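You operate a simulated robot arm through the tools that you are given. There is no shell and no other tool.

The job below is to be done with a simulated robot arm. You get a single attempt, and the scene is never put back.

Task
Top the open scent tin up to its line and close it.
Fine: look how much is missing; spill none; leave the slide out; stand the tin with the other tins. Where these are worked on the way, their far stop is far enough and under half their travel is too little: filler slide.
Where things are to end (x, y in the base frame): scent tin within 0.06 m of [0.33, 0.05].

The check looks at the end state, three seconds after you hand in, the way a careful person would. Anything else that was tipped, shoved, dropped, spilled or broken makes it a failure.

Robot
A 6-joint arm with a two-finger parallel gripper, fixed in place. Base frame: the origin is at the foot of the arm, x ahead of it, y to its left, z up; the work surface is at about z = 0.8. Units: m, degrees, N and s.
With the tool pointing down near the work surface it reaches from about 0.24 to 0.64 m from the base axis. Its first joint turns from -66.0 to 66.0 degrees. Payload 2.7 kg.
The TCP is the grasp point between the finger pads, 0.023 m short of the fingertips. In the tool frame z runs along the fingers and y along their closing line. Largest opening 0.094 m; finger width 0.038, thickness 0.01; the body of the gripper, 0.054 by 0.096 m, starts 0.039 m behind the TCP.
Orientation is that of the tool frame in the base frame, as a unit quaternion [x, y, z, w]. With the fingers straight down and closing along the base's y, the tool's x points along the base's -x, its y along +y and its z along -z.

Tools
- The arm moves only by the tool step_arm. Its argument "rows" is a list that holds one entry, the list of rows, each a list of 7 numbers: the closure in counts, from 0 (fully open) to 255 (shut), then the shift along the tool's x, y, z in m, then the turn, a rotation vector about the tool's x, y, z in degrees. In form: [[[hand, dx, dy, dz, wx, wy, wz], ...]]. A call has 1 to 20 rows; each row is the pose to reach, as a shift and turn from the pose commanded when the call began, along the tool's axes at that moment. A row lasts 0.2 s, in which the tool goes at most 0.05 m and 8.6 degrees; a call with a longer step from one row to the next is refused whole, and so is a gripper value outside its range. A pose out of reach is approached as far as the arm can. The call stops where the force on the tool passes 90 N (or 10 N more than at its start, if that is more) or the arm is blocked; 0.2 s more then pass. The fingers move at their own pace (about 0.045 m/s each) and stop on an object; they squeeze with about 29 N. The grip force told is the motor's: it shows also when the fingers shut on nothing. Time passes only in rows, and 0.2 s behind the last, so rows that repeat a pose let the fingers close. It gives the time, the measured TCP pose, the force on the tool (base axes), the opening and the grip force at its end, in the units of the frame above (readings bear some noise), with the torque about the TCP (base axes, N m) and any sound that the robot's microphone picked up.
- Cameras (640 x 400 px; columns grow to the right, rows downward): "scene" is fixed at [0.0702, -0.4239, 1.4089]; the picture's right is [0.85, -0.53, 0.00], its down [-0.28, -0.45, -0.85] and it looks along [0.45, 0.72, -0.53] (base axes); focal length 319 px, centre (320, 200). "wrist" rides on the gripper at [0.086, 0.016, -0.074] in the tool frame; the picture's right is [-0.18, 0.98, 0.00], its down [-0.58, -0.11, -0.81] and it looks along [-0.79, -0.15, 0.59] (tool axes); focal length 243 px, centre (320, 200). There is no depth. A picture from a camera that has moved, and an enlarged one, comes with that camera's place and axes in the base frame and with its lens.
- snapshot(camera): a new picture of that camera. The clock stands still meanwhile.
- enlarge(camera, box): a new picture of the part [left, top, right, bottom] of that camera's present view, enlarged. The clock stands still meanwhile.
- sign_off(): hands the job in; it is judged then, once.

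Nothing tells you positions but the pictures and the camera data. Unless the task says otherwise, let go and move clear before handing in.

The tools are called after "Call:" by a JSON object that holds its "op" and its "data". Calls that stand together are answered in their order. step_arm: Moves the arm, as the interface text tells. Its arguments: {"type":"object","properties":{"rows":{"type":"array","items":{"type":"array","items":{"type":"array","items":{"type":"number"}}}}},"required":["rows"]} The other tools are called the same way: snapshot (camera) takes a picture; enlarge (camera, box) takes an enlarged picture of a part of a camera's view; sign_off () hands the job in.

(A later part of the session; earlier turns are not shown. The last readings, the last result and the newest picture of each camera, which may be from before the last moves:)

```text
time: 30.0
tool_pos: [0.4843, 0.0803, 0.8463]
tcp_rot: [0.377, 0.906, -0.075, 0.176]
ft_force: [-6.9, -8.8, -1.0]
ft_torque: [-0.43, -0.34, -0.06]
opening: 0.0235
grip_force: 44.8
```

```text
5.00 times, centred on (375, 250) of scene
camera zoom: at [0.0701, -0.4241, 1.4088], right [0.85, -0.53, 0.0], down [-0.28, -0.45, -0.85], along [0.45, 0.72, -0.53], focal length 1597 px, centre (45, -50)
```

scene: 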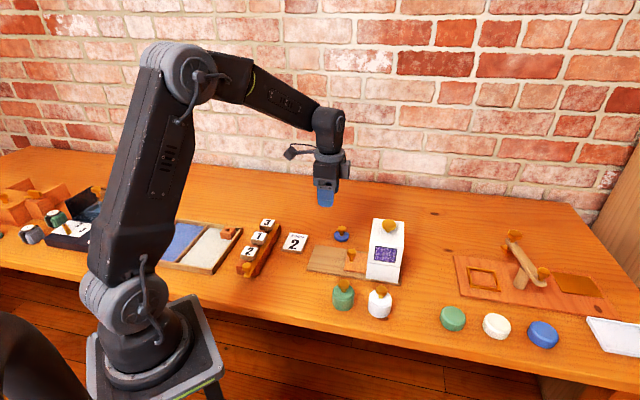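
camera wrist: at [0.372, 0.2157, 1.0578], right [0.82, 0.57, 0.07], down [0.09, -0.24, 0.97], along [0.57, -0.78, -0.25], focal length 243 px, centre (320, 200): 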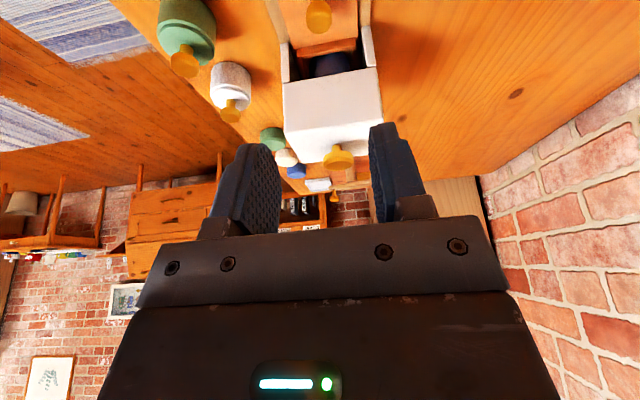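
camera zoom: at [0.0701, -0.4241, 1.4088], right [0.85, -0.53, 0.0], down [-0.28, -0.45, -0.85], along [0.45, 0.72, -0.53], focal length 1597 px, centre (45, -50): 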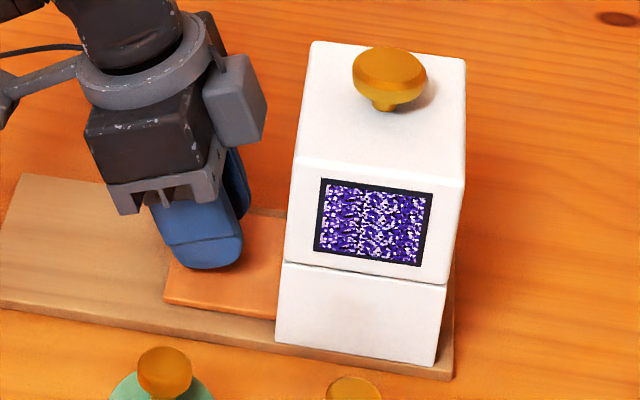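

Call:
{"op": "step_arm", "data": {"rows": [[[255, 0.009, 0, -0.0035, 0, 0, 0], [255, 0.018, 0, -0.007, 0, 0, 0], [255, 0.027, 0, -0.0106, 0, 0, 0], [255, 0.036, 0, -0.0141, 0, 0, 0], [255, 0.045, 0, -0.0176, 0, 0, 0], [255, 0.054, 0, -0.0211, 0, 0, 0], [255, 0.063, 0, -0.0246, 0, 0, 0], [255, 0.072, 0, -0.0282, 0, 0, 0], [255, 0.081, 0.0004, -0.0317, 0, 0, 0], [255, 0.09, 0.0006, -0.0354, 0, 0, 0], [255, 0.09, 0.0006, -0.0354, 0, 0, 0]]]}}

Call:
{"op": "enlarge", "data": {"camera": "scene", "box": [335, 235, 365, 260]}}

Call:
{"op": "enlarge", "data": {"camera": "scene", "box": [325, 225, 375, 275]}}

```text
time: 32.4
tool_pos: [0.4196, 0.1469, 0.8459]
tcp_rot: [0.376, 0.906, -0.073, 0.178]
ft_force: [-6.8, -4.3, 30.7]
ft_torque: [-0.35, -0.18, -0.12]
opening: 0.0238
grip_force: 44.9
```

```text
16.00 times, centred on (350, 248) of scene
camera zoom: at [0.0697, -0.4242, 1.4088], right [0.85, -0.53, 0.0], down [-0.28, -0.45, -0.85], along [0.45, 0.72, -0.53], focal length 5110 px, centre (-160, -560)
```

zoom: 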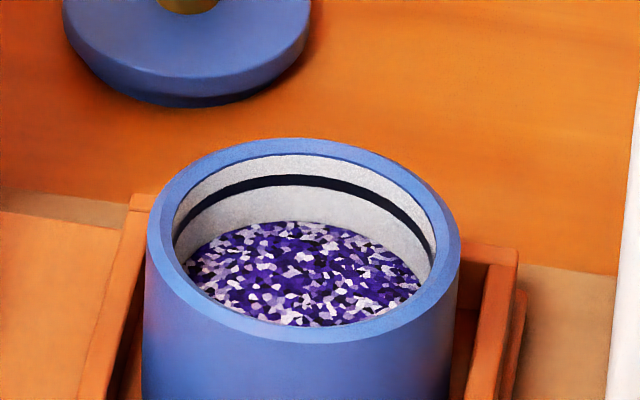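

```text
8.00 times, centred on (350, 250) of scene
camera zoom: at [0.0697, -0.4242, 1.4088], right [0.85, -0.53, 0.0], down [-0.28, -0.45, -0.85], along [0.45, 0.72, -0.53], focal length 2555 px, centre (80, -200)
```

zoom: 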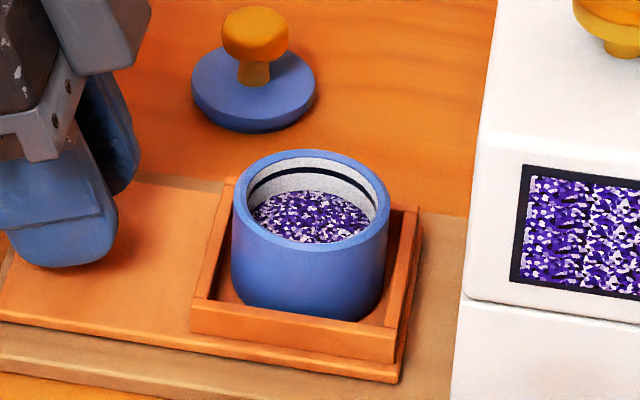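

One press raised the level by about half of what was missing, so one more should bring it to the line. I'll slide the tin in again.

Call:
{"op": "step_arm", "data": {"rows": [[[255, -0.0091, -0.0003, 0.0026, 0, 0, 0], [255, -0.0182, -0.0006, 0.0062, 0, 0, 0], [255, -0.0273, -0.0006, 0.0099, 0, 0, 0], [255, -0.0364, -0.0006, 0.0135, 0, 0, 0], [255, -0.0455, -0.0006, 0.0172, 0, 0, 0], [255, -0.0546, -0.0006, 0.0209, 0, 0, 0], [255, -0.0637, -0.0006, 0.0246, 0, 0, 0], [255, -0.0728, -0.0006, 0.0283, 0, 0, 0], [255, -0.0819, -0.0006, 0.032, 0, 0, 0], [255, -0.091, -0.0006, 0.0361, 0, 0, 0], [255, -0.091, -0.0006, 0.0361, 0, 0, 0]]]}}

```text
time: 34.8
tool_pos: [0.4857, 0.0798, 0.8446]
tcp_rot: [0.374, 0.908, -0.072, 0.176]
ft_force: [-23.4, 26.6, 8.2]
ft_torque: [0.43, 0.36, 0.0]
opening: 0.0237
grip_force: 45.4
```

At the far stop again. I'll release, back away, and hover over the button.

Call:
{"op": "step_arm", "data": {"rows": [[[200, 0, 0, 0, 0, 0, 0], [130, 0, 0, 0, 0, 0, 0], [120, 0, 0, 0, 0, 0, 0], [120, 0, 0, -0.02, 0, 0, 0], [120, 0, 0, -0.05, 0, 0, 0], [120, 0, 0, -0.09, 0, 0, 0], [120, 0, 0, -0.13, 0, 0, 0], [120, 0, 0, -0.16, 0, 7, 0], [120, 0, 0, -0.19, 0, 14, 0], [120, 0, 0, -0.19, 0, 22, 0], [120, 0, 0, -0.19, 0, 22, 0]]]}}

Call:
{"op": "step_arm", "data": {"rows": [[[200, -0.04, 0, 0, 0, 0, 0], [255, -0.08, 0, 0, 0, 0, 0], [255, -0.12, 0, 0, 0, 0, 0], [255, -0.152, -0.001, 0, 0, 0, 0], [255, -0.152, -0.001, 0.02, 0, 0, 0], [255, -0.152, -0.001, 0.02, 0, 0, 0]]]}}

Call:
{"op": "enlarge", "data": {"camera": "scene", "box": [330, 170, 430, 290]}}

```text
time: 37.2
tool_pos: [0.4372, 0.1297, 1.0225]
tcp_rot: [0.383, 0.924, 0.0, -0.001]
ft_force: [0.2, 0.3, 0.4]
ft_torque: [-0.01, -0.01, 0.0]
opening: 0.0495
grip_force: 0.1
```

```text
time: 38.6
tool_pos: [0.5439, 0.0217, 1.0044]
tcp_rot: [0.383, 0.924, 0.0, 0.0]
ft_force: [1.0, 0.0, 0.2]
ft_torque: [-0.02, 0.01, 0.02]
opening: 0.0
grip_force: 29.1
```

```text
3.33 times, centred on (380, 230) of scene
camera zoom: at [0.0702, -0.4239, 1.4089], right [0.85, -0.53, 0.0], down [-0.28, -0.45, -0.85], along [0.45, 0.72, -0.53], focal length 1065 px, centre (120, 100)
```

zoom: 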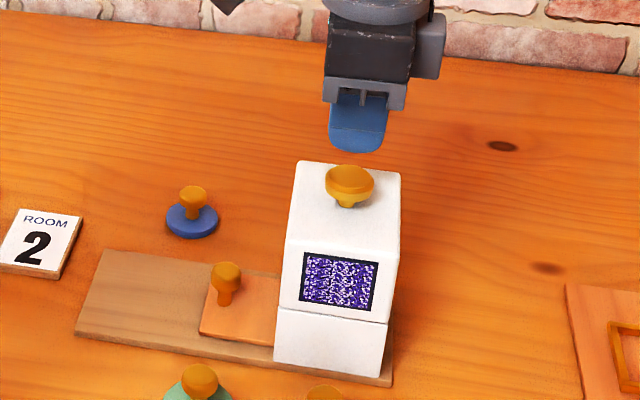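

The slide is in and the fingers are above the button. Now the second press, the same as the first, then lift.

Call:
{"op": "step_arm", "data": {"rows": [[[255, 0, 0, 0.02, 0, 0, 0], [255, 0, 0, 0.025, 0, 0, 0], [255, 0, 0, 0.028, 0, 0, 0], [255, 0, 0, 0.03, 0, 0, 0], [255, 0, 0, 0.0323, 0, 0, 0]]]}}

```text
time: 39.8
tool_pos: [0.544, 0.0207, 0.9679]
tcp_rot: [0.383, 0.924, 0.001, 0.001]
ft_force: [1.8, 1.4, 5.8]
ft_torque: [0.1, 0.03, -0.04]
opening: 0.0002
grip_force: 29.0
heard: click
```

Second click heard. I'll lift off, return to the slide knob, and pull the tin out.

Call:
{"op": "step_arm", "data": {"rows": [[[255, 0, 0, -0.01, 0, 0, 0], [255, 0, 0, -0.04, 0, 0, 0], [255, 0.04, 0, -0.0523, 0, 0, 0], [200, 0.08, 0, -0.0523, 0, 0, 0], [150, 0.12, 0, -0.0523, 0, 0, 0], [120, 0.152, 0.001, -0.0523, 0, 0, 0], [120, 0.152, 0.001, -0.0523, 0, -8, 0], [120, 0.152, 0.001, -0.0523, 0, -16, 0], [120, 0.152, 0.001, -0.0523, 0, -22, 0], [120, 0.152, 0.001, -0.0523, 0, -22, 0]]]}}

Call:
{"op": "step_arm", "data": {"rows": [[[120, 0, 0, 0.045, 0, 0, 0], [120, 0, 0, 0.09, 0, 0, 0], [120, 0, 0, 0.13, 0, 0, 0], [120, 0, 0, 0.16, 0, 0, 0], [120, 0.001, 0, 0.18, 0, 0, 0], [120, 0.001, 0, 0.189, 0, 0, 0], [170, 0.001, 0, 0.189, 0, 0, 0], [220, 0.001, 0, 0.189, 0, 0, 0], [255, 0.001, 0, 0.189, 0, 0, 0], [255, 0.001, 0, 0.189, 0, 0, 0], [255, 0.001, 0, 0.189, 0, 0, 0]]]}}

```text
time: 42.0
tool_pos: [0.4373, 0.1272, 1.0205]
tcp_rot: [0.376, 0.907, -0.074, 0.177]
ft_force: [-0.1, 0.2, -0.2]
ft_torque: [0.0, -0.03, -0.02]
opening: 0.0499
grip_force: 0.1
```

```text
time: 44.4
tool_pos: [0.4859, 0.0795, 0.8448]
tcp_rot: [0.375, 0.907, -0.073, 0.177]
ft_force: [0.4, -2.6, -3.7]
ft_torque: [-0.46, -0.46, -0.08]
opening: 0.0235
grip_force: 45.2
```

Call:
{"op": "step_arm", "data": {"rows": [[[255, 0.009, 0, -0.0036, 0, 0, 0], [255, 0.018, 0, -0.0072, 0, 0, 0], [255, 0.027, 0, -0.0108, 0, 0, 0], [255, 0.036, 0, -0.0144, 0, 0, 0], [255, 0.045, 0, -0.018, 0, 0, 0], [255, 0.054, 0, -0.0216, 0, 0, 0], [255, 0.063, 0, -0.0252, 0, 0, 0], [255, 0.072, 0, -0.0288, 0, 0, 0], [255, 0.081, 0.0002, -0.0324, 0, 0, 0], [255, 0.0905, 0.0004, -0.036, 0, 0, 0], [255, 0.0905, 0.0004, -0.036, 0, 0, 0]]]}}

Call:
{"op": "enlarge", "data": {"camera": "scene", "box": [335, 235, 365, 260]}}

Call:
{"op": "enlarge", "data": {"camera": "scene", "box": [325, 225, 375, 275]}}

```text
time: 46.8
tool_pos: [0.4188, 0.1463, 0.8458]
tcp_rot: [0.376, 0.907, -0.073, 0.176]
ft_force: [15.6, 1.7, -28.9]
ft_torque: [0.18, 0.07, 0.06]
opening: 0.0236
grip_force: 44.8
```

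```text
16.00 times, centred on (350, 248) of scene
camera zoom: at [0.071, -0.4237, 1.4089], right [0.85, -0.53, 0.0], down [-0.28, -0.45, -0.85], along [0.45, 0.72, -0.53], focal length 5110 px, centre (-160, -560)
```

zoom: 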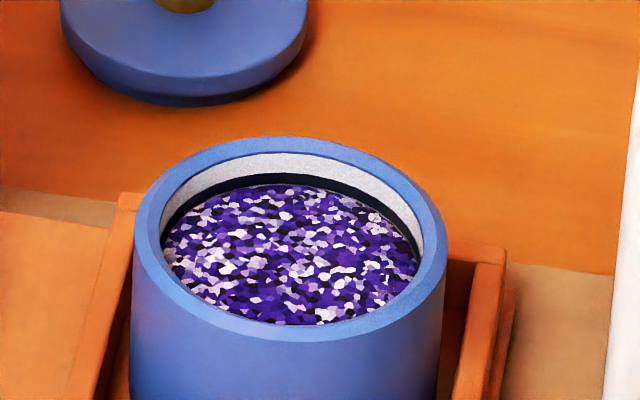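

```text
8.00 times, centred on (350, 250) of scene
camera zoom: at [0.071, -0.4237, 1.4089], right [0.85, -0.53, 0.0], down [-0.28, -0.45, -0.85], along [0.45, 0.72, -0.53], focal length 2555 px, centre (80, -200)
```

zoom: 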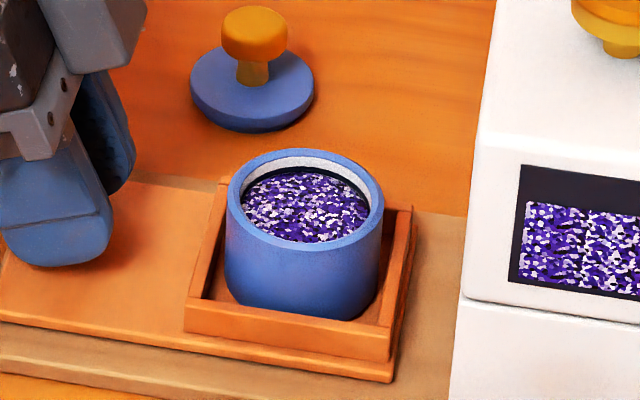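

The fill now sits exactly at the line, and the hopper window shows the drawn-down amount. The slide is fully out, so I'll let go, back off, and locate the lid precisely.

Call:
{"op": "step_arm", "data": {"rows": [[[220, 0, 0, 0.0005, 0, 0, 0], [180, 0, 0, 0.001, 0, 0, 0], [130, 0, 0, 0.001, 0, 0, 0], [120, 0, 0, 0.001, 0, 0, 0], [120, 0, 0, -0.02, 0, 0, 0], [120, 0, 0, -0.05, 0, 0, 0], [120, 0, 0, -0.09, 0, 0, 0], [120, 0, 0, -0.13, 0, 7, 0], [120, 0, 0, -0.13, 0, 14, 0], [120, 0, 0, -0.13, 0, 22, 0], [120, 0, 0, -0.13, 0, 22, 0]]]}}

Call:
{"op": "snapshot", "data": {"camera": "wrist"}}

Call:
{"op": "enlarge", "data": {"camera": "scene", "box": [280, 200, 440, 330]}}

```text
time: 49.2
tool_pos: [0.3843, 0.1821, 0.9642]
tcp_rot: [0.382, 0.924, 0.001, -0.001]
ft_force: [0.7, 0.1, 0.4]
ft_torque: [0.0, 0.03, 0.03]
opening: 0.0497
grip_force: 0.0
```

```text
taken
camera wrist: at [0.334, 0.254, 1.0381], right [0.83, 0.56, 0.0], down [0.33, -0.49, 0.81], along [0.46, -0.66, -0.59], focal length 243 px, centre (320, 200)
```

wrist: 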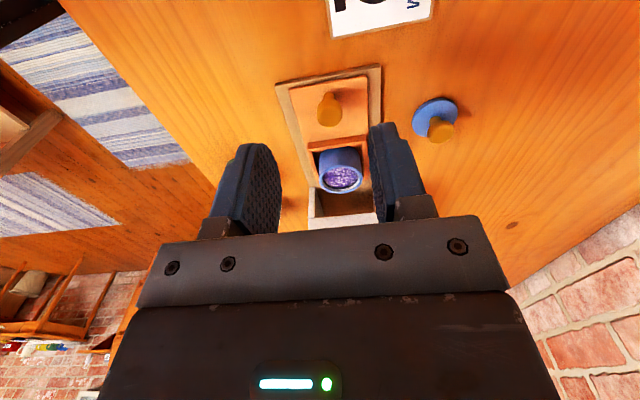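

```text
3.08 times, centred on (360, 265) of scene
camera zoom: at [0.0702, -0.4239, 1.4089], right [0.85, -0.53, 0.0], down [-0.28, -0.45, -0.85], along [0.45, 0.72, -0.53], focal length 983 px, centre (197, 0)
```

zoom: 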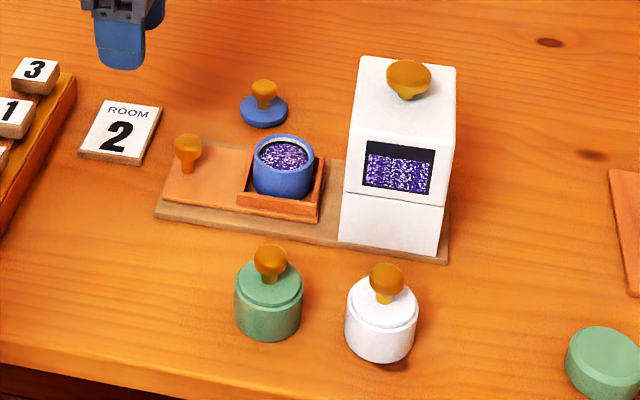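

Call:
{"op": "enlarge", "data": {"camera": "wrist", "box": [395, 80, 475, 160]}}

Call:
{"op": "enlarge", "data": {"camera": "scene", "box": [325, 215, 365, 250]}}

Call:
{"op": "enlarge", "data": {"camera": "wrist", "box": [295, 130, 385, 200]}}

```text
5.00 times, centred on (435, 120) of wrist
camera zoom: at [0.334, 0.254, 1.0381], right [0.83, 0.56, 0.0], down [0.33, -0.49, 0.81], along [0.46, -0.66, -0.59], focal length 1213 px, centre (-255, 600)
```

zoom: 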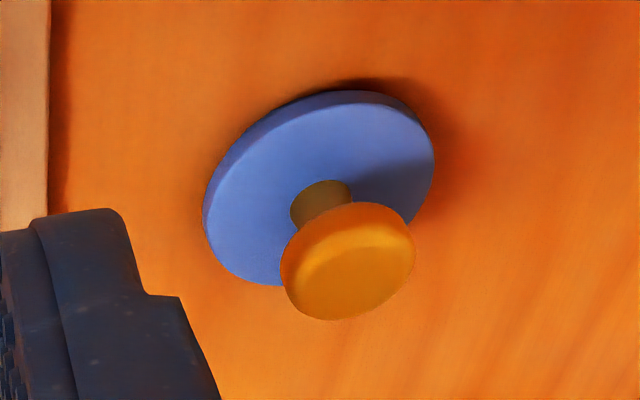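

```text
11.43 times, centred on (345, 232) of scene
camera zoom: at [0.0702, -0.4239, 1.4089], right [0.85, -0.53, 0.0], down [-0.28, -0.45, -0.85], along [0.45, 0.72, -0.53], focal length 3650 px, centre (34, -171)
```

zoom: 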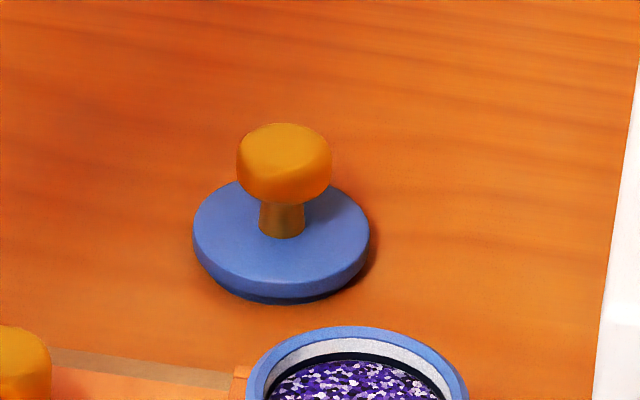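

```text
5.71 times, centred on (340, 165) of wrist
camera zoom: at [0.334, 0.254, 1.0381], right [0.83, 0.56, 0.0], down [0.33, -0.49, 0.81], along [0.46, -0.66, -0.59], focal length 1386 px, centre (206, 400)
```

zoom: 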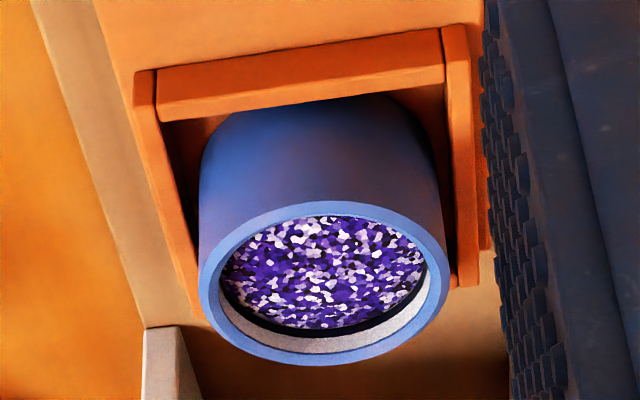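

The fill sits at the lower edge of the line. The lid's knob head is at about (0.531, 0.1905, 0.828). I'll turn the gripper a quarter turn, so its side block faces away from the hopper later, and hover over the lid.

Call:
{"op": "step_arm", "data": {"rows": [[[120, -0.0089, 0.01, 0.0, 0, 0, -8.18], [120, -0.0179, 0.0199, 0.0, 0, 0, -16.36], [120, -0.0268, 0.0299, 0.0, 0, 0, -24.55], [120, -0.0357, 0.0399, 0.0, 0, 0, -32.73], [120, -0.0447, 0.0498, 0.0, 0, 0, -40.91], [120, -0.0536, 0.0598, 0.0, 0, 0, -49.09], [120, -0.0626, 0.0697, 0.01, 0, 0, -57.27], [120, -0.0715, 0.0797, 0.016, 0, 0, -65.45], [120, -0.0804, 0.0897, 0.022, 0, 0, -73.64], [120, -0.0894, 0.0996, 0.028, 0, 0, -81.82], [120, -0.0983, 0.1096, 0.034, 0, 0, -90], [120, -0.0983, 0.1096, 0.034, 0, 0, -90]]]}}

Call:
{"op": "snapshot", "data": {"camera": "wrist"}}

Call:
{"op": "enlarge", "data": {"camera": "scene", "box": [290, 160, 410, 280]}}

```text
time: 51.8
tool_pos: [0.531, 0.1911, 0.9325]
tcp_rot: [-0.384, 0.923, 0.001, 0.0]
ft_force: [0.0, 0.0, -0.4]
ft_torque: [0.01, 0.0, -0.01]
opening: 0.05
grip_force: 0.1
```

```text
taken
camera wrist: at [0.4577, 0.1414, 1.0061], right [-0.57, 0.82, 0.0], down [0.49, 0.34, 0.81], along [0.66, 0.46, -0.59], focal length 243 px, centre (320, 200)
```

wrist: 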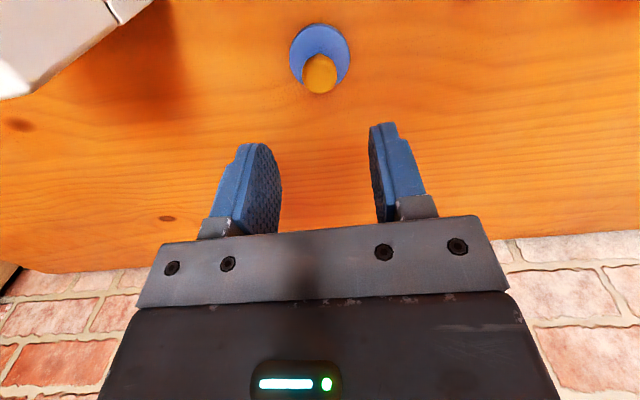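

```text
3.33 times, centred on (350, 220) of scene
camera zoom: at [0.0702, -0.4239, 1.4089], right [0.85, -0.53, 0.0], down [-0.28, -0.45, -0.85], along [0.45, 0.72, -0.53], focal length 1065 px, centre (220, 133)
```

zoom: 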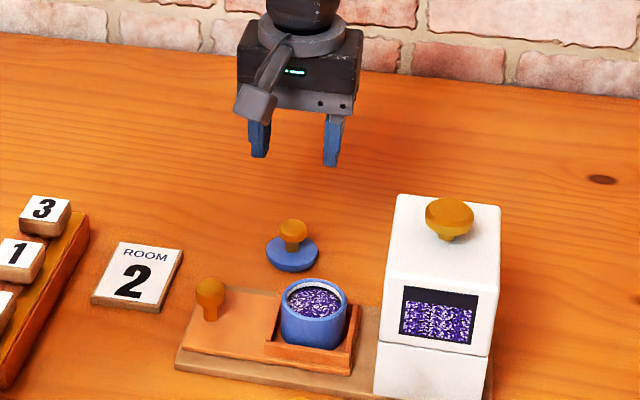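

Aligned over the lid knob. I'll descend part way and verify.

Call:
{"op": "step_arm", "data": {"rows": [[[120, -0.001, 0, 0.035, 0, 0, 0], [120, -0.001, 0, 0.065, 0, 0, 0], [120, -0.001, 0, 0.065, 0, 0, 0]]]}}

Call:
{"op": "snapshot", "data": {"camera": "wrist"}}

Call:
{"op": "enlarge", "data": {"camera": "scene", "box": [300, 190, 380, 260]}}

```text
time: 52.6
tool_pos: [0.531, 0.19, 0.8676]
tcp_rot: [-0.383, 0.924, -0.001, 0.0]
ft_force: [0.1, 0.1, -0.3]
ft_torque: [-0.03, 0.01, -0.02]
opening: 0.0497
grip_force: 0.0
```

```text
taken
camera wrist: at [0.4585, 0.141, 0.941], right [-0.56, 0.83, 0.0], down [0.49, 0.33, 0.81], along [0.67, 0.46, -0.59], focal length 243 px, centre (320, 200)
```

wrist: 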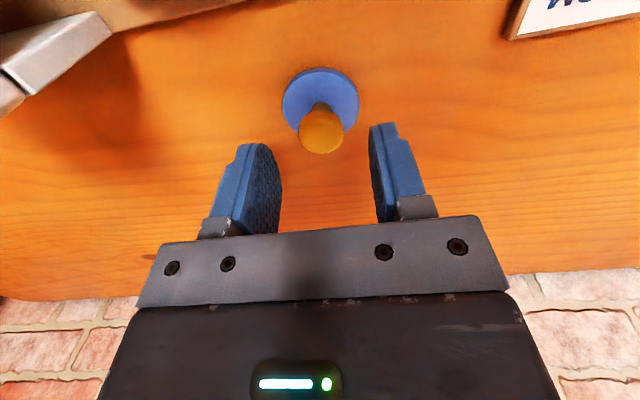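

```text
5.71 times, centred on (340, 225) of scene
camera zoom: at [0.0702, -0.4239, 1.4089], right [0.85, -0.53, 0.0], down [-0.28, -0.45, -0.85], along [0.45, 0.72, -0.53], focal length 1825 px, centre (206, 57)
```

zoom: 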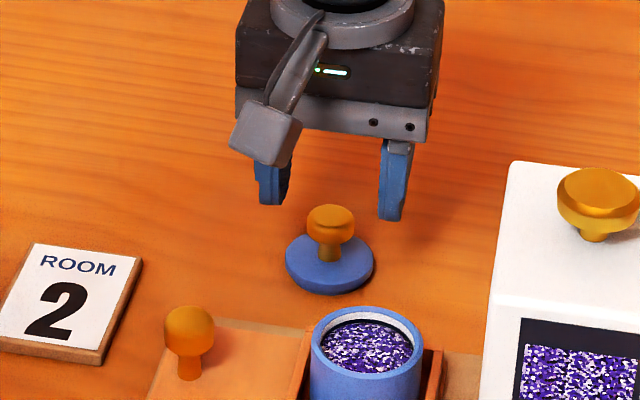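

The knob is dead centre. Descending and gripping.

Call:
{"op": "step_arm", "data": {"rows": [[[120, 0, 0, 0.02, 0, 0, 0], [120, 0, 0, 0.036, 0, 0, 0], [120, 0, 0, 0.036, 0, 0, 0], [170, 0, 0, 0.036, 0, 0, 0], [220, 0, 0, 0.036, 0, 0, 0], [255, 0, 0, 0.036, 0, 0, 0], [255, 0, 0, 0.036, 0, 0, 0], [255, 0, 0, 0.036, 0, 0, 0]]]}}

Call:
{"op": "enlarge", "data": {"camera": "scene", "box": [300, 190, 380, 260]}}

```text
time: 54.4
tool_pos: [0.5325, 0.1912, 0.83]
tcp_rot: [-0.383, 0.924, 0.0, 0.0]
ft_force: [-0.1, 0.6, -0.1]
ft_torque: [-0.01, -0.01, 0.02]
opening: 0.0432
grip_force: 28.9
```

```text
5.71 times, centred on (340, 225) of scene
camera zoom: at [0.0702, -0.4239, 1.4089], right [0.85, -0.53, 0.0], down [-0.28, -0.45, -0.85], along [0.45, 0.72, -0.53], focal length 1825 px, centre (206, 57)
```

zoom: 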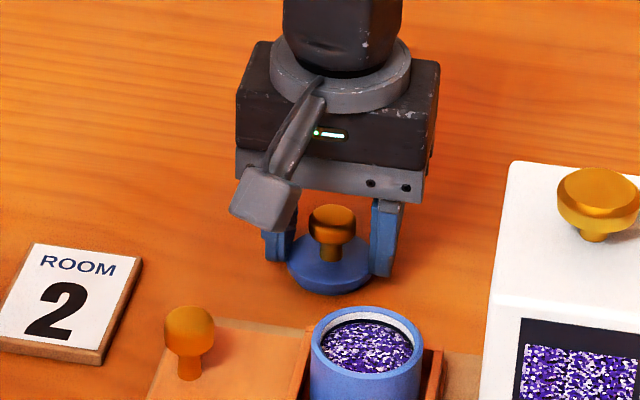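

The fingers closed on the lid's plate edge (0.043 m) instead of the knob, so I was too low. I'll open, rise 9 mm and close on the knob.

Call:
{"op": "step_arm", "data": {"rows": [[[120, 0, 0, 0, 0, 0, 0], [120, 0, 0, 0, 0, 0, 0], [120, 0, 0, -0.005, 0, 0, 0], [120, 0, 0, -0.0095, 0, 0, 0], [120, 0, 0, -0.0095, 0, 0, 0], [170, 0, 0, -0.0095, 0, 0, 0], [220, 0, 0, -0.0095, 0, 0, 0], [255, 0, 0, -0.0095, 0, 0, 0], [255, 0, 0, -0.0095, 0, 0, 0], [255, 0, 0, -0.0095, 0, 0, 0]]]}}

Call:
{"op": "enlarge", "data": {"camera": "scene", "box": [300, 190, 380, 260]}}

Call:
{"op": "snapshot", "data": {"camera": "wrist"}}

```text
time: 56.6
tool_pos: [0.5327, 0.1917, 0.8409]
tcp_rot: [-0.383, 0.924, 0.0, 0.0]
ft_force: [0.3, -0.2, 1.7]
ft_torque: [0.02, 0.03, 0.0]
opening: 0.0215
grip_force: 29.1
```

```text
5.71 times, centred on (340, 225) of scene
camera zoom: at [0.0702, -0.4239, 1.4089], right [0.85, -0.53, 0.0], down [-0.28, -0.45, -0.85], along [0.45, 0.72, -0.53], focal length 1825 px, centre (206, 57)
```

zoom: 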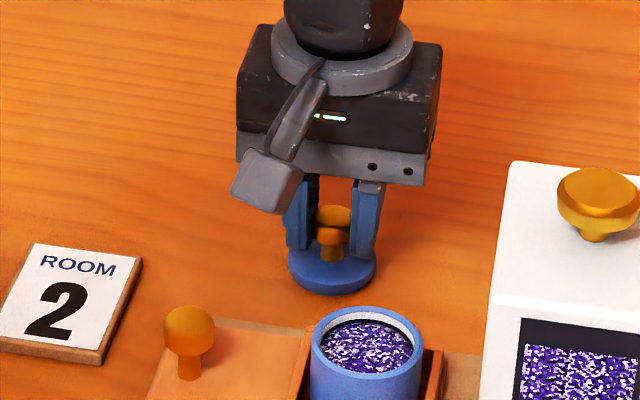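

```text
taken
camera wrist: at [0.4592, 0.1407, 0.9145], right [-0.56, 0.83, 0.0], down [0.49, 0.33, 0.81], along [0.67, 0.46, -0.59], focal length 243 px, centre (320, 200)
```

wrist: 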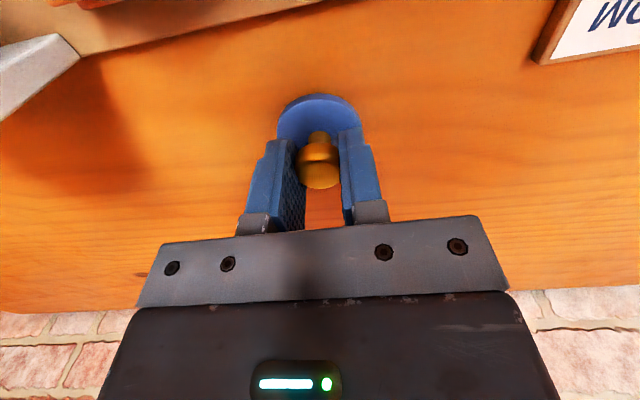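

The knob is held properly (0.0215 m). I'll lift the lid and inspect it.

Call:
{"op": "step_arm", "data": {"rows": [[[255, 0, 0, -0.01, 0, 0, 0], [255, 0, 0, -0.03, 0, 0, 0], [255, 0, 0, -0.06, 0, 0, 0], [255, 0, 0, -0.09, 0, 0, 0], [255, 0, 0, -0.09, 0, 0, 0]]]}}

Call:
{"op": "enlarge", "data": {"camera": "scene", "box": [300, 170, 390, 270]}}

Call:
{"op": "snapshot", "data": {"camera": "wrist"}}

```text
time: 57.8
tool_pos: [0.5281, 0.192, 0.9312]
tcp_rot: [-0.382, 0.924, -0.001, 0.001]
ft_force: [-0.5, 0.6, -0.4]
ft_torque: [-0.01, 0.01, 0.01]
opening: 0.0212
grip_force: 29.2
```

```text
4.00 times, centred on (345, 220) of scene
camera zoom: at [0.0702, -0.4239, 1.4089], right [0.85, -0.53, 0.0], down [-0.28, -0.45, -0.85], along [0.45, 0.72, -0.53], focal length 1278 px, centre (220, 120)
```

zoom: 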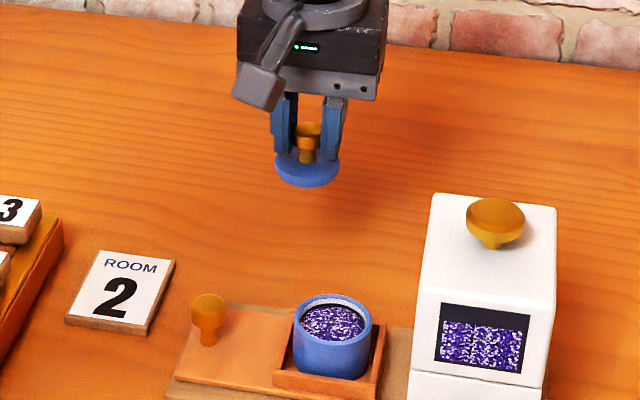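

```text
taken
camera wrist: at [0.4555, 0.1424, 1.0052], right [-0.56, 0.83, 0.0], down [0.49, 0.33, 0.81], along [0.67, 0.46, -0.59], focal length 243 px, centre (320, 200)
```

wrist: 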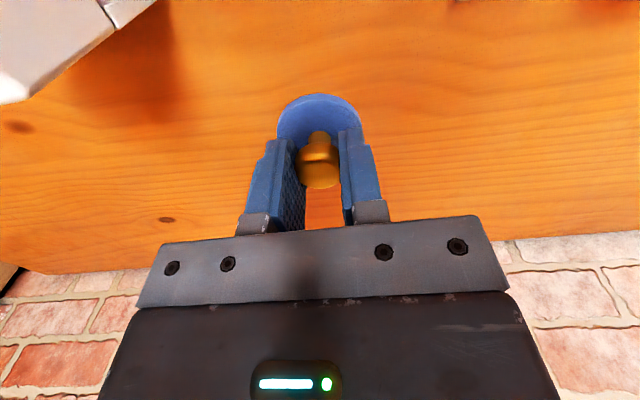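

The lid hangs level. I'll carry it over the tin at this height and check alignment.

Call:
{"op": "step_arm", "data": {"rows": [[[255, 0.0277, -0.009, 0, 0, 0, 0], [255, 0.0554, -0.0179, 0, 0, 0, 0], [255, 0.083, -0.0269, 0, 0, 0, 0], [255, 0.1107, -0.0358, 0, 0, 0, 0], [255, 0.1107, -0.0358, 0, 0, 0, 0], [255, 0.1107, -0.0358, 0, 0, 0, 0]]]}}

Call:
{"op": "enlarge", "data": {"camera": "scene", "box": [310, 180, 400, 280]}}

Call:
{"op": "snapshot", "data": {"camera": "wrist"}}

```text
time: 59.2
tool_pos: [0.4767, 0.0856, 0.9283]
tcp_rot: [-0.383, 0.924, 0.0, -0.001]
ft_force: [-0.6, 1.3, -0.8]
ft_torque: [0.01, 0.0, -0.02]
opening: 0.0214
grip_force: 29.2
```

```text
4.00 times, centred on (355, 230) of scene
camera zoom: at [0.0702, -0.4239, 1.4089], right [0.85, -0.53, 0.0], down [-0.28, -0.45, -0.85], along [0.45, 0.72, -0.53], focal length 1278 px, centre (180, 80)
```

zoom: 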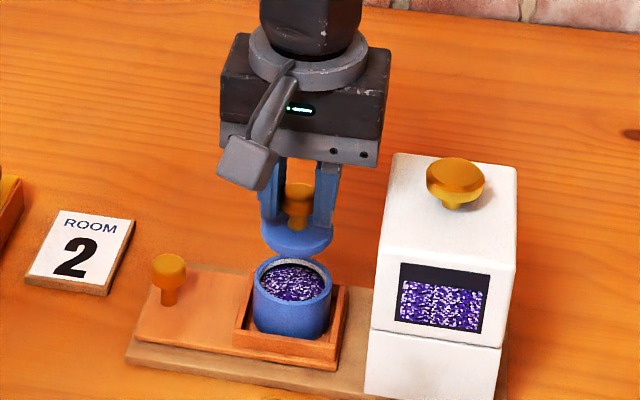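

```text
taken
camera wrist: at [0.4036, 0.0361, 1.0019], right [-0.56, 0.83, 0.0], down [0.49, 0.33, 0.81], along [0.67, 0.46, -0.59], focal length 243 px, centre (320, 200)
```

wrist: 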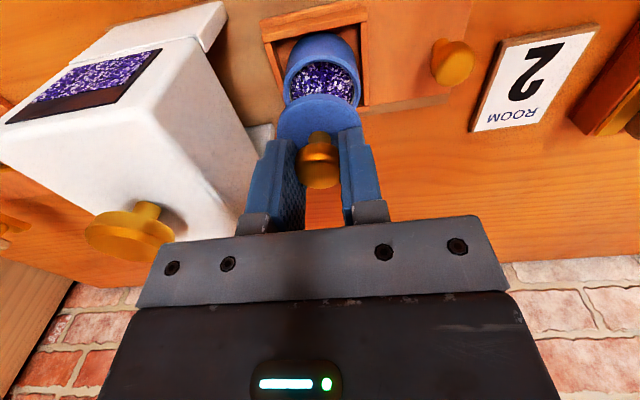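

Call:
{"op": "enlarge", "data": {"camera": "wrist", "box": [260, 20, 390, 160]}}

Call:
{"op": "enlarge", "data": {"camera": "scene", "box": [330, 215, 375, 270]}}

```text
2.86 times, centred on (325, 90) of wrist
camera zoom: at [0.4036, 0.0361, 1.0019], right [-0.56, 0.83, 0.0], down [0.49, 0.33, 0.81], along [0.67, 0.46, -0.59], focal length 693 px, centre (306, 514)
```

zoom: 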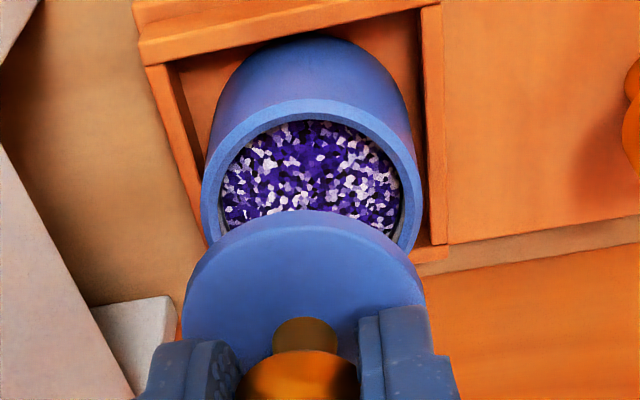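

```text
7.27 times, centred on (352, 242) of scene
camera zoom: at [0.0702, -0.4239, 1.4089], right [0.85, -0.53, 0.0], down [-0.28, -0.45, -0.85], along [0.45, 0.72, -0.53], focal length 2323 px, centre (84, -109)
```

zoom: 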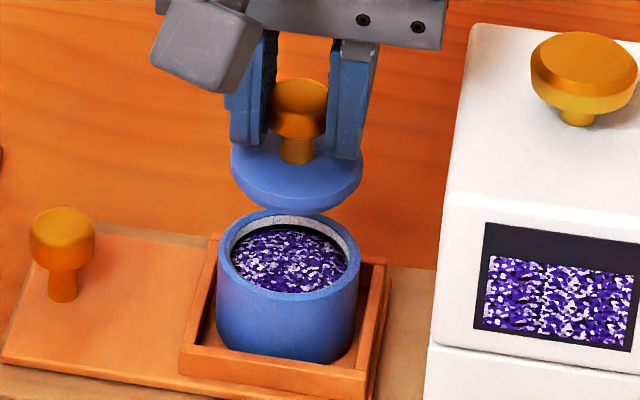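

The lid looks about 5 mm too near the camera side and 1.5 mm off sideways. I'll correct that, lower to just above the rim, and check again.

Call:
{"op": "step_arm", "data": {"rows": [[[255, -0.005, 0.0015, 0, 0, 0, 0], [255, -0.005, 0.0015, 0.012, 0, 0, 0], [255, -0.005, 0.0015, 0.022, 0, 0, 0], [255, -0.005, 0.0015, 0.022, 0, 0, 0]]]}}

Call:
{"op": "enlarge", "data": {"camera": "wrist", "box": [260, 40, 390, 180]}}

Call:
{"op": "enlarge", "data": {"camera": "scene", "box": [330, 215, 375, 270]}}

```text
time: 60.2
tool_pos: [0.4801, 0.0916, 0.905]
tcp_rot: [-0.382, 0.924, 0.001, 0.0]
ft_force: [0.4, -0.4, 0.4]
ft_torque: [0.02, 0.01, 0.02]
opening: 0.0214
grip_force: 29.0
```

```text
2.86 times, centred on (325, 110) of wrist
camera zoom: at [0.4067, 0.042, 0.9808], right [-0.56, 0.83, 0.0], down [0.49, 0.33, 0.81], along [0.67, 0.46, -0.59], focal length 693 px, centre (306, 457)
```

zoom: 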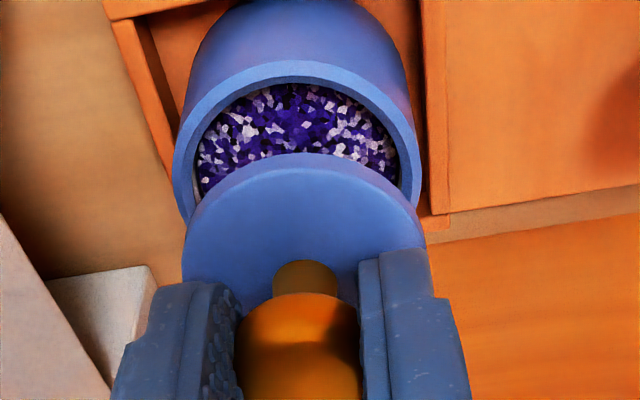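

```text
7.27 times, centred on (352, 242) of scene
camera zoom: at [0.0702, -0.4239, 1.4089], right [0.85, -0.53, 0.0], down [-0.28, -0.45, -0.85], along [0.45, 0.72, -0.53], focal length 2323 px, centre (84, -109)
```

zoom: 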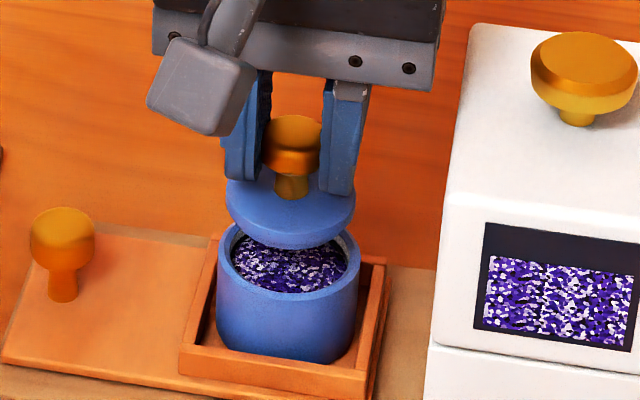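

Close now. I'll make a small sideways correction and lower a bit further, then compare the gaps around the rim.

Call:
{"op": "step_arm", "data": {"rows": [[[255, 0.001, -0.0012, 0.004, 0, 0, 0], [255, 0.001, -0.0012, 0.008, 0, 0, 0], [255, 0.001, -0.0012, 0.008, 0, 0, 0]]]}}

Call:
{"op": "enlarge", "data": {"camera": "wrist", "box": [260, 40, 390, 180]}}

Call:
{"op": "enlarge", "data": {"camera": "scene", "box": [330, 220, 370, 265]}}

```text
time: 61.0
tool_pos: [0.4809, 0.0911, 0.8988]
tcp_rot: [-0.383, 0.924, 0.001, 0.0]
ft_force: [0.7, 0.5, -0.3]
ft_torque: [0.0, 0.01, -0.02]
opening: 0.0215
grip_force: 29.1
```

```text
2.86 times, centred on (325, 110) of wrist
camera zoom: at [0.4078, 0.0403, 0.9726], right [-0.56, 0.83, 0.0], down [0.49, 0.33, 0.81], along [0.67, 0.46, -0.59], focal length 693 px, centre (306, 457)
```

zoom: 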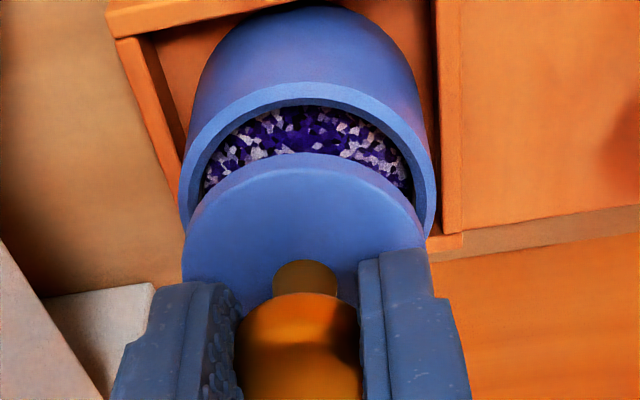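

```text
8.89 times, centred on (350, 242) of scene
camera zoom: at [0.0702, -0.4239, 1.4089], right [0.85, -0.53, 0.0], down [-0.28, -0.45, -0.85], along [0.45, 0.72, -0.53], focal length 2839 px, centre (53, -178)
```

zoom: 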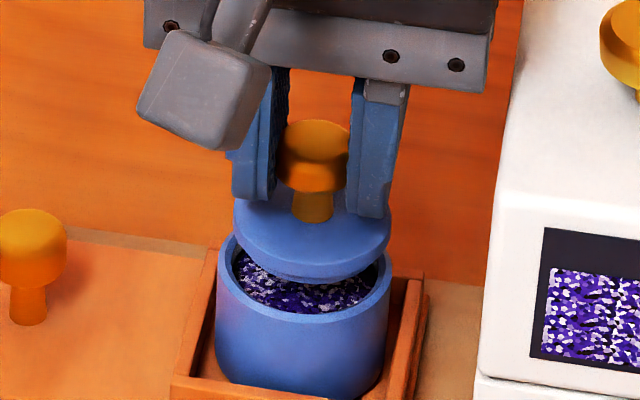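

Call:
{"op": "step_arm", "data": {"rows": [[[255, 0.001, 0.0008, 0, 0, 0, 0], [255, 0.001, 0.0008, 0.003, 0, 0, 0], [255, 0.001, 0.0008, 0.006, 0, 0, 0], [255, 0.001, 0.0008, 0.008, 0, 0, 0]]]}}

Call:
{"op": "enlarge", "data": {"camera": "wrist", "box": [260, 40, 390, 180]}}

Call:
{"op": "enlarge", "data": {"camera": "scene", "box": [330, 220, 370, 265]}}

```text
time: 62.0
tool_pos: [0.479, 0.0913, 0.8913]
tcp_rot: [-0.383, 0.924, 0.0, -0.001]
ft_force: [-0.2, 0.7, 0.0]
ft_torque: [-0.01, 0.0, 0.01]
opening: 0.0214
grip_force: 29.3
```

```text
2.86 times, centred on (325, 110) of wrist
camera zoom: at [0.4069, 0.0405, 0.9655], right [-0.56, 0.83, 0.0], down [0.49, 0.33, 0.81], along [0.67, 0.46, -0.59], focal length 693 px, centre (306, 457)
```

zoom: 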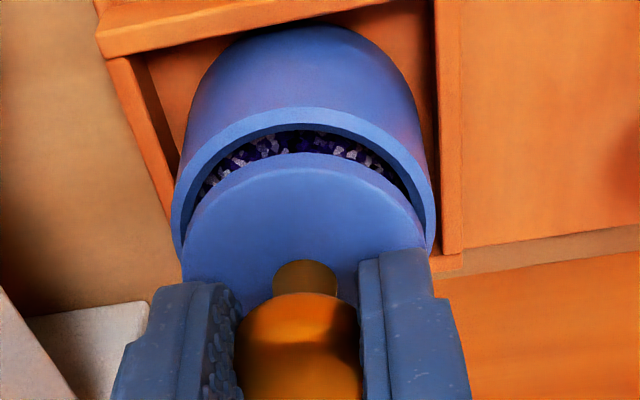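

```text
8.89 times, centred on (350, 242) of scene
camera zoom: at [0.0702, -0.4239, 1.4089], right [0.85, -0.53, 0.0], down [-0.28, -0.45, -0.85], along [0.45, 0.72, -0.53], focal length 2839 px, centre (53, -178)
```

zoom: 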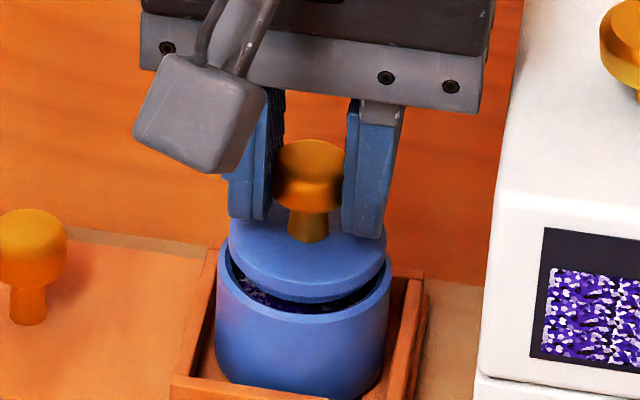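

Well centred now. I'll lower further in small steps watching the force.

Call:
{"op": "step_arm", "data": {"rows": [[[255, 0.0003, 0.0002, 0.002, 0, 0, 0], [255, 0.0003, 0.0002, 0.004, 0, 0, 0], [255, 0.0003, 0.0002, 0.006, 0, 0, 0]]]}}

Call:
{"op": "enlarge", "data": {"camera": "wrist", "box": [260, 40, 390, 180]}}

Call:
{"op": "enlarge", "data": {"camera": "scene", "box": [330, 220, 370, 265]}}

```text
time: 62.8
tool_pos: [0.4804, 0.0905, 0.8874]
tcp_rot: [-0.383, 0.924, 0.0, 0.003]
ft_force: [-2.8, -4.0, 29.6]
ft_torque: [0.12, -0.14, 0.01]
opening: 0.0222
grip_force: 28.6
```

```text
2.86 times, centred on (325, 110) of wrist
camera zoom: at [0.4073, 0.0406, 0.9622], right [-0.56, 0.83, 0.0], down [0.48, 0.33, 0.81], along [0.67, 0.46, -0.59], focal length 693 px, centre (306, 457)
```

zoom: 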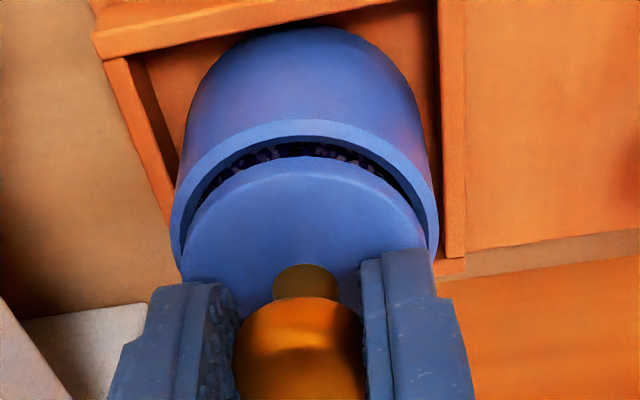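

```text
8.89 times, centred on (350, 242) of scene
camera zoom: at [0.0697, -0.4241, 1.4089], right [0.85, -0.53, 0.0], down [-0.28, -0.45, -0.85], along [0.45, 0.72, -0.53], focal length 2839 px, centre (53, -178)
```

zoom: 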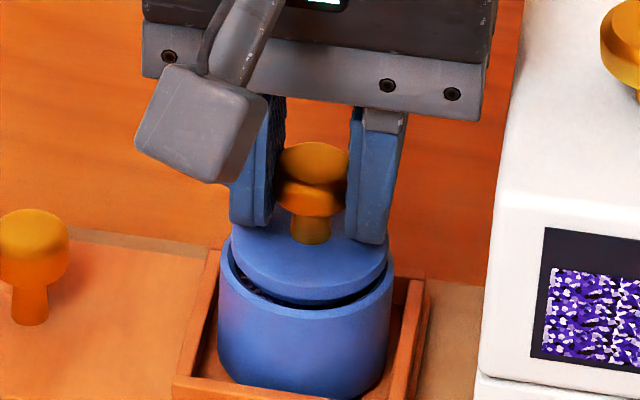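

Contact on the far side of the rim, shown by the torque and the visible near-side gap. The lid needs to come about 2 mm toward the wrist camera, so I'll lift, shift and look.

Call:
{"op": "step_arm", "data": {"rows": [[[255, 0, 0, -0.004, 0, 0, 0], [255, 0, 0, -0.006, 0, 0, 0], [255, 0.0022, 0, -0.006, 0, 0, 0], [255, 0.0022, 0, -0.006, 0, 0, 0]]]}}

Call:
{"op": "enlarge", "data": {"camera": "wrist", "box": [260, 40, 390, 180]}}

Call:
{"op": "enlarge", "data": {"camera": "scene", "box": [330, 220, 370, 265]}}

```text
time: 63.8
tool_pos: [0.4775, 0.0885, 0.8915]
tcp_rot: [-0.384, 0.923, 0.0, -0.001]
ft_force: [-0.5, 0.3, -0.4]
ft_torque: [-0.02, -0.02, -0.02]
opening: 0.0217
grip_force: 29.1
```

```text
2.86 times, centred on (325, 110) of wrist
camera zoom: at [0.4049, 0.0396, 0.9661], right [-0.56, 0.83, 0.0], down [0.49, 0.33, 0.81], along [0.67, 0.46, -0.59], focal length 693 px, centre (306, 457)
```

zoom: 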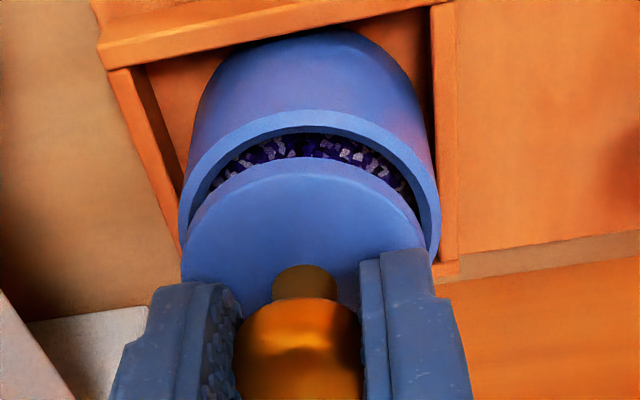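

```text
8.89 times, centred on (350, 242) of scene
camera zoom: at [0.0702, -0.4239, 1.4089], right [0.85, -0.53, 0.0], down [-0.28, -0.45, -0.85], along [0.45, 0.72, -0.53], focal length 2839 px, centre (53, -178)
```

zoom: 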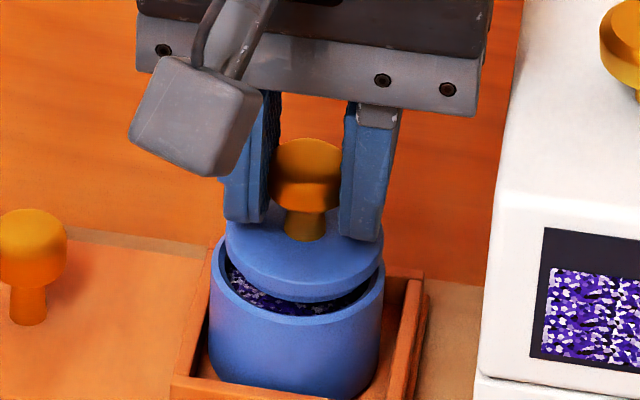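

The tin seems to have shifted slightly in its pocket with the lid's plug. I'll lift well clear and re-measure.

Call:
{"op": "step_arm", "data": {"rows": [[[255, 0, 0, -0.004, 0, 0, 0], [255, 0, 0, -0.008, 0, 0, 0], [255, 0, 0, -0.012, 0, 0, 0], [255, 0, 0, -0.016, 0, 0, 0], [255, 0, 0, -0.016, 0, 0, 0]]]}}

Call:
{"op": "enlarge", "data": {"camera": "wrist", "box": [260, 40, 390, 180]}}

Call:
{"op": "enlarge", "data": {"camera": "scene", "box": [330, 220, 370, 265]}}

```text
time: 65.0
tool_pos: [0.4786, 0.0894, 0.9071]
tcp_rot: [-0.383, 0.924, 0.0, 0.001]
ft_force: [1.0, 0.3, -0.3]
ft_torque: [0.0, 0.02, 0.02]
opening: 0.0219
grip_force: 29.2
```

```text
2.86 times, centred on (325, 110) of wrist
camera zoom: at [0.4059, 0.0391, 0.9815], right [-0.56, 0.83, 0.0], down [0.49, 0.33, 0.81], along [0.67, 0.46, -0.59], focal length 693 px, centre (306, 457)
```

zoom: 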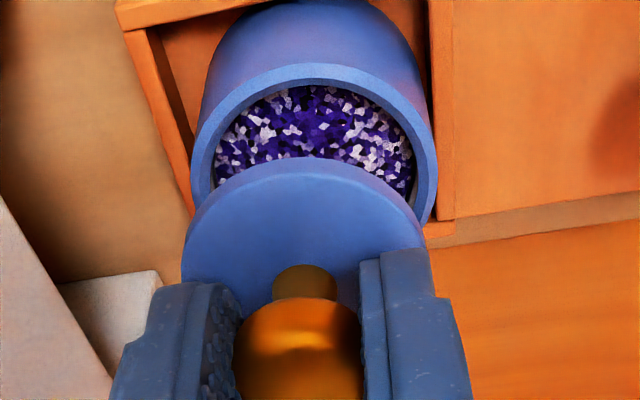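

```text
8.89 times, centred on (350, 242) of scene
camera zoom: at [0.0702, -0.4239, 1.4089], right [0.85, -0.53, 0.0], down [-0.28, -0.45, -0.85], along [0.45, 0.72, -0.53], focal length 2839 px, centre (53, -178)
```

zoom: 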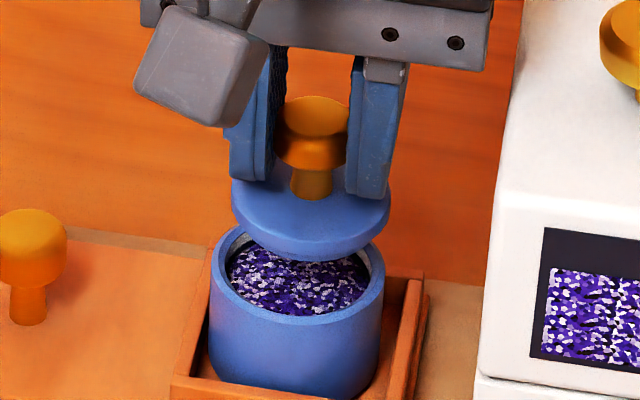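

The contents are undisturbed. The tin now sits about 2.5 mm to the outward side of the lid, so I'll shift over and lower gently again.

Call:
{"op": "step_arm", "data": {"rows": [[[255, 0.0005, 0.0024, 0, 0, 0, 0], [255, 0.0005, 0.0024, 0.006, 0, 0, 0], [255, 0.0005, 0.0024, 0.012, 0, 0, 0], [255, 0.0005, 0.0024, 0.012, 0, 0, 0]]]}}

Call:
{"op": "enlarge", "data": {"camera": "wrist", "box": [260, 40, 390, 180]}}

Call:
{"op": "enlarge", "data": {"camera": "scene", "box": [330, 220, 370, 265]}}

```text
time: 66.0
tool_pos: [0.4762, 0.0907, 0.8955]
tcp_rot: [-0.383, 0.924, -0.001, 0.0]
ft_force: [0.2, 0.1, 0.2]
ft_torque: [-0.02, 0.02, -0.01]
opening: 0.0218
grip_force: 28.9
```

```text
2.86 times, centred on (325, 110) of wrist
camera zoom: at [0.4029, 0.0402, 0.9699], right [-0.56, 0.83, 0.0], down [0.49, 0.33, 0.81], along [0.67, 0.46, -0.59], focal length 693 px, centre (306, 457)
```

zoom: 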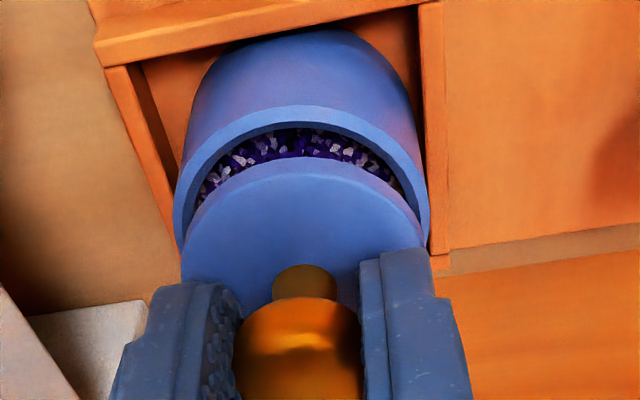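

```text
8.89 times, centred on (350, 242) of scene
camera zoom: at [0.0702, -0.4239, 1.4089], right [0.85, -0.53, 0.0], down [-0.28, -0.45, -0.85], along [0.45, 0.72, -0.53], focal length 2839 px, centre (53, -178)
```

zoom: 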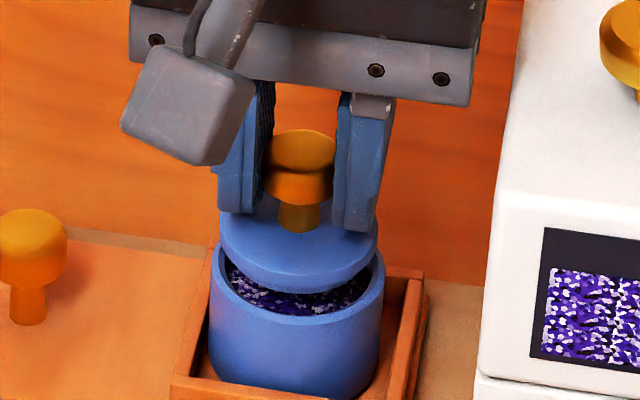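

Sideways alignment is now within half a millimetre. I'll lower in 1.5 mm steps.

Call:
{"op": "step_arm", "data": {"rows": [[[255, 0, -0.0003, 0.002, 0, 0, 0], [255, 0, -0.0003, 0.004, 0, 0, 0], [255, 0, -0.0003, 0.0055, 0, 0, 0], [255, 0, -0.0003, 0.0065, 0, 0, 0]]]}}

```text
time: 67.0
tool_pos: [0.4752, 0.0901, 0.8892]
tcp_rot: [-0.382, 0.924, 0.0, 0.0]
ft_force: [0.5, 0.1, -0.4]
ft_torque: [0.01, 0.02, -0.04]
opening: 0.0216
grip_force: 29.3
```

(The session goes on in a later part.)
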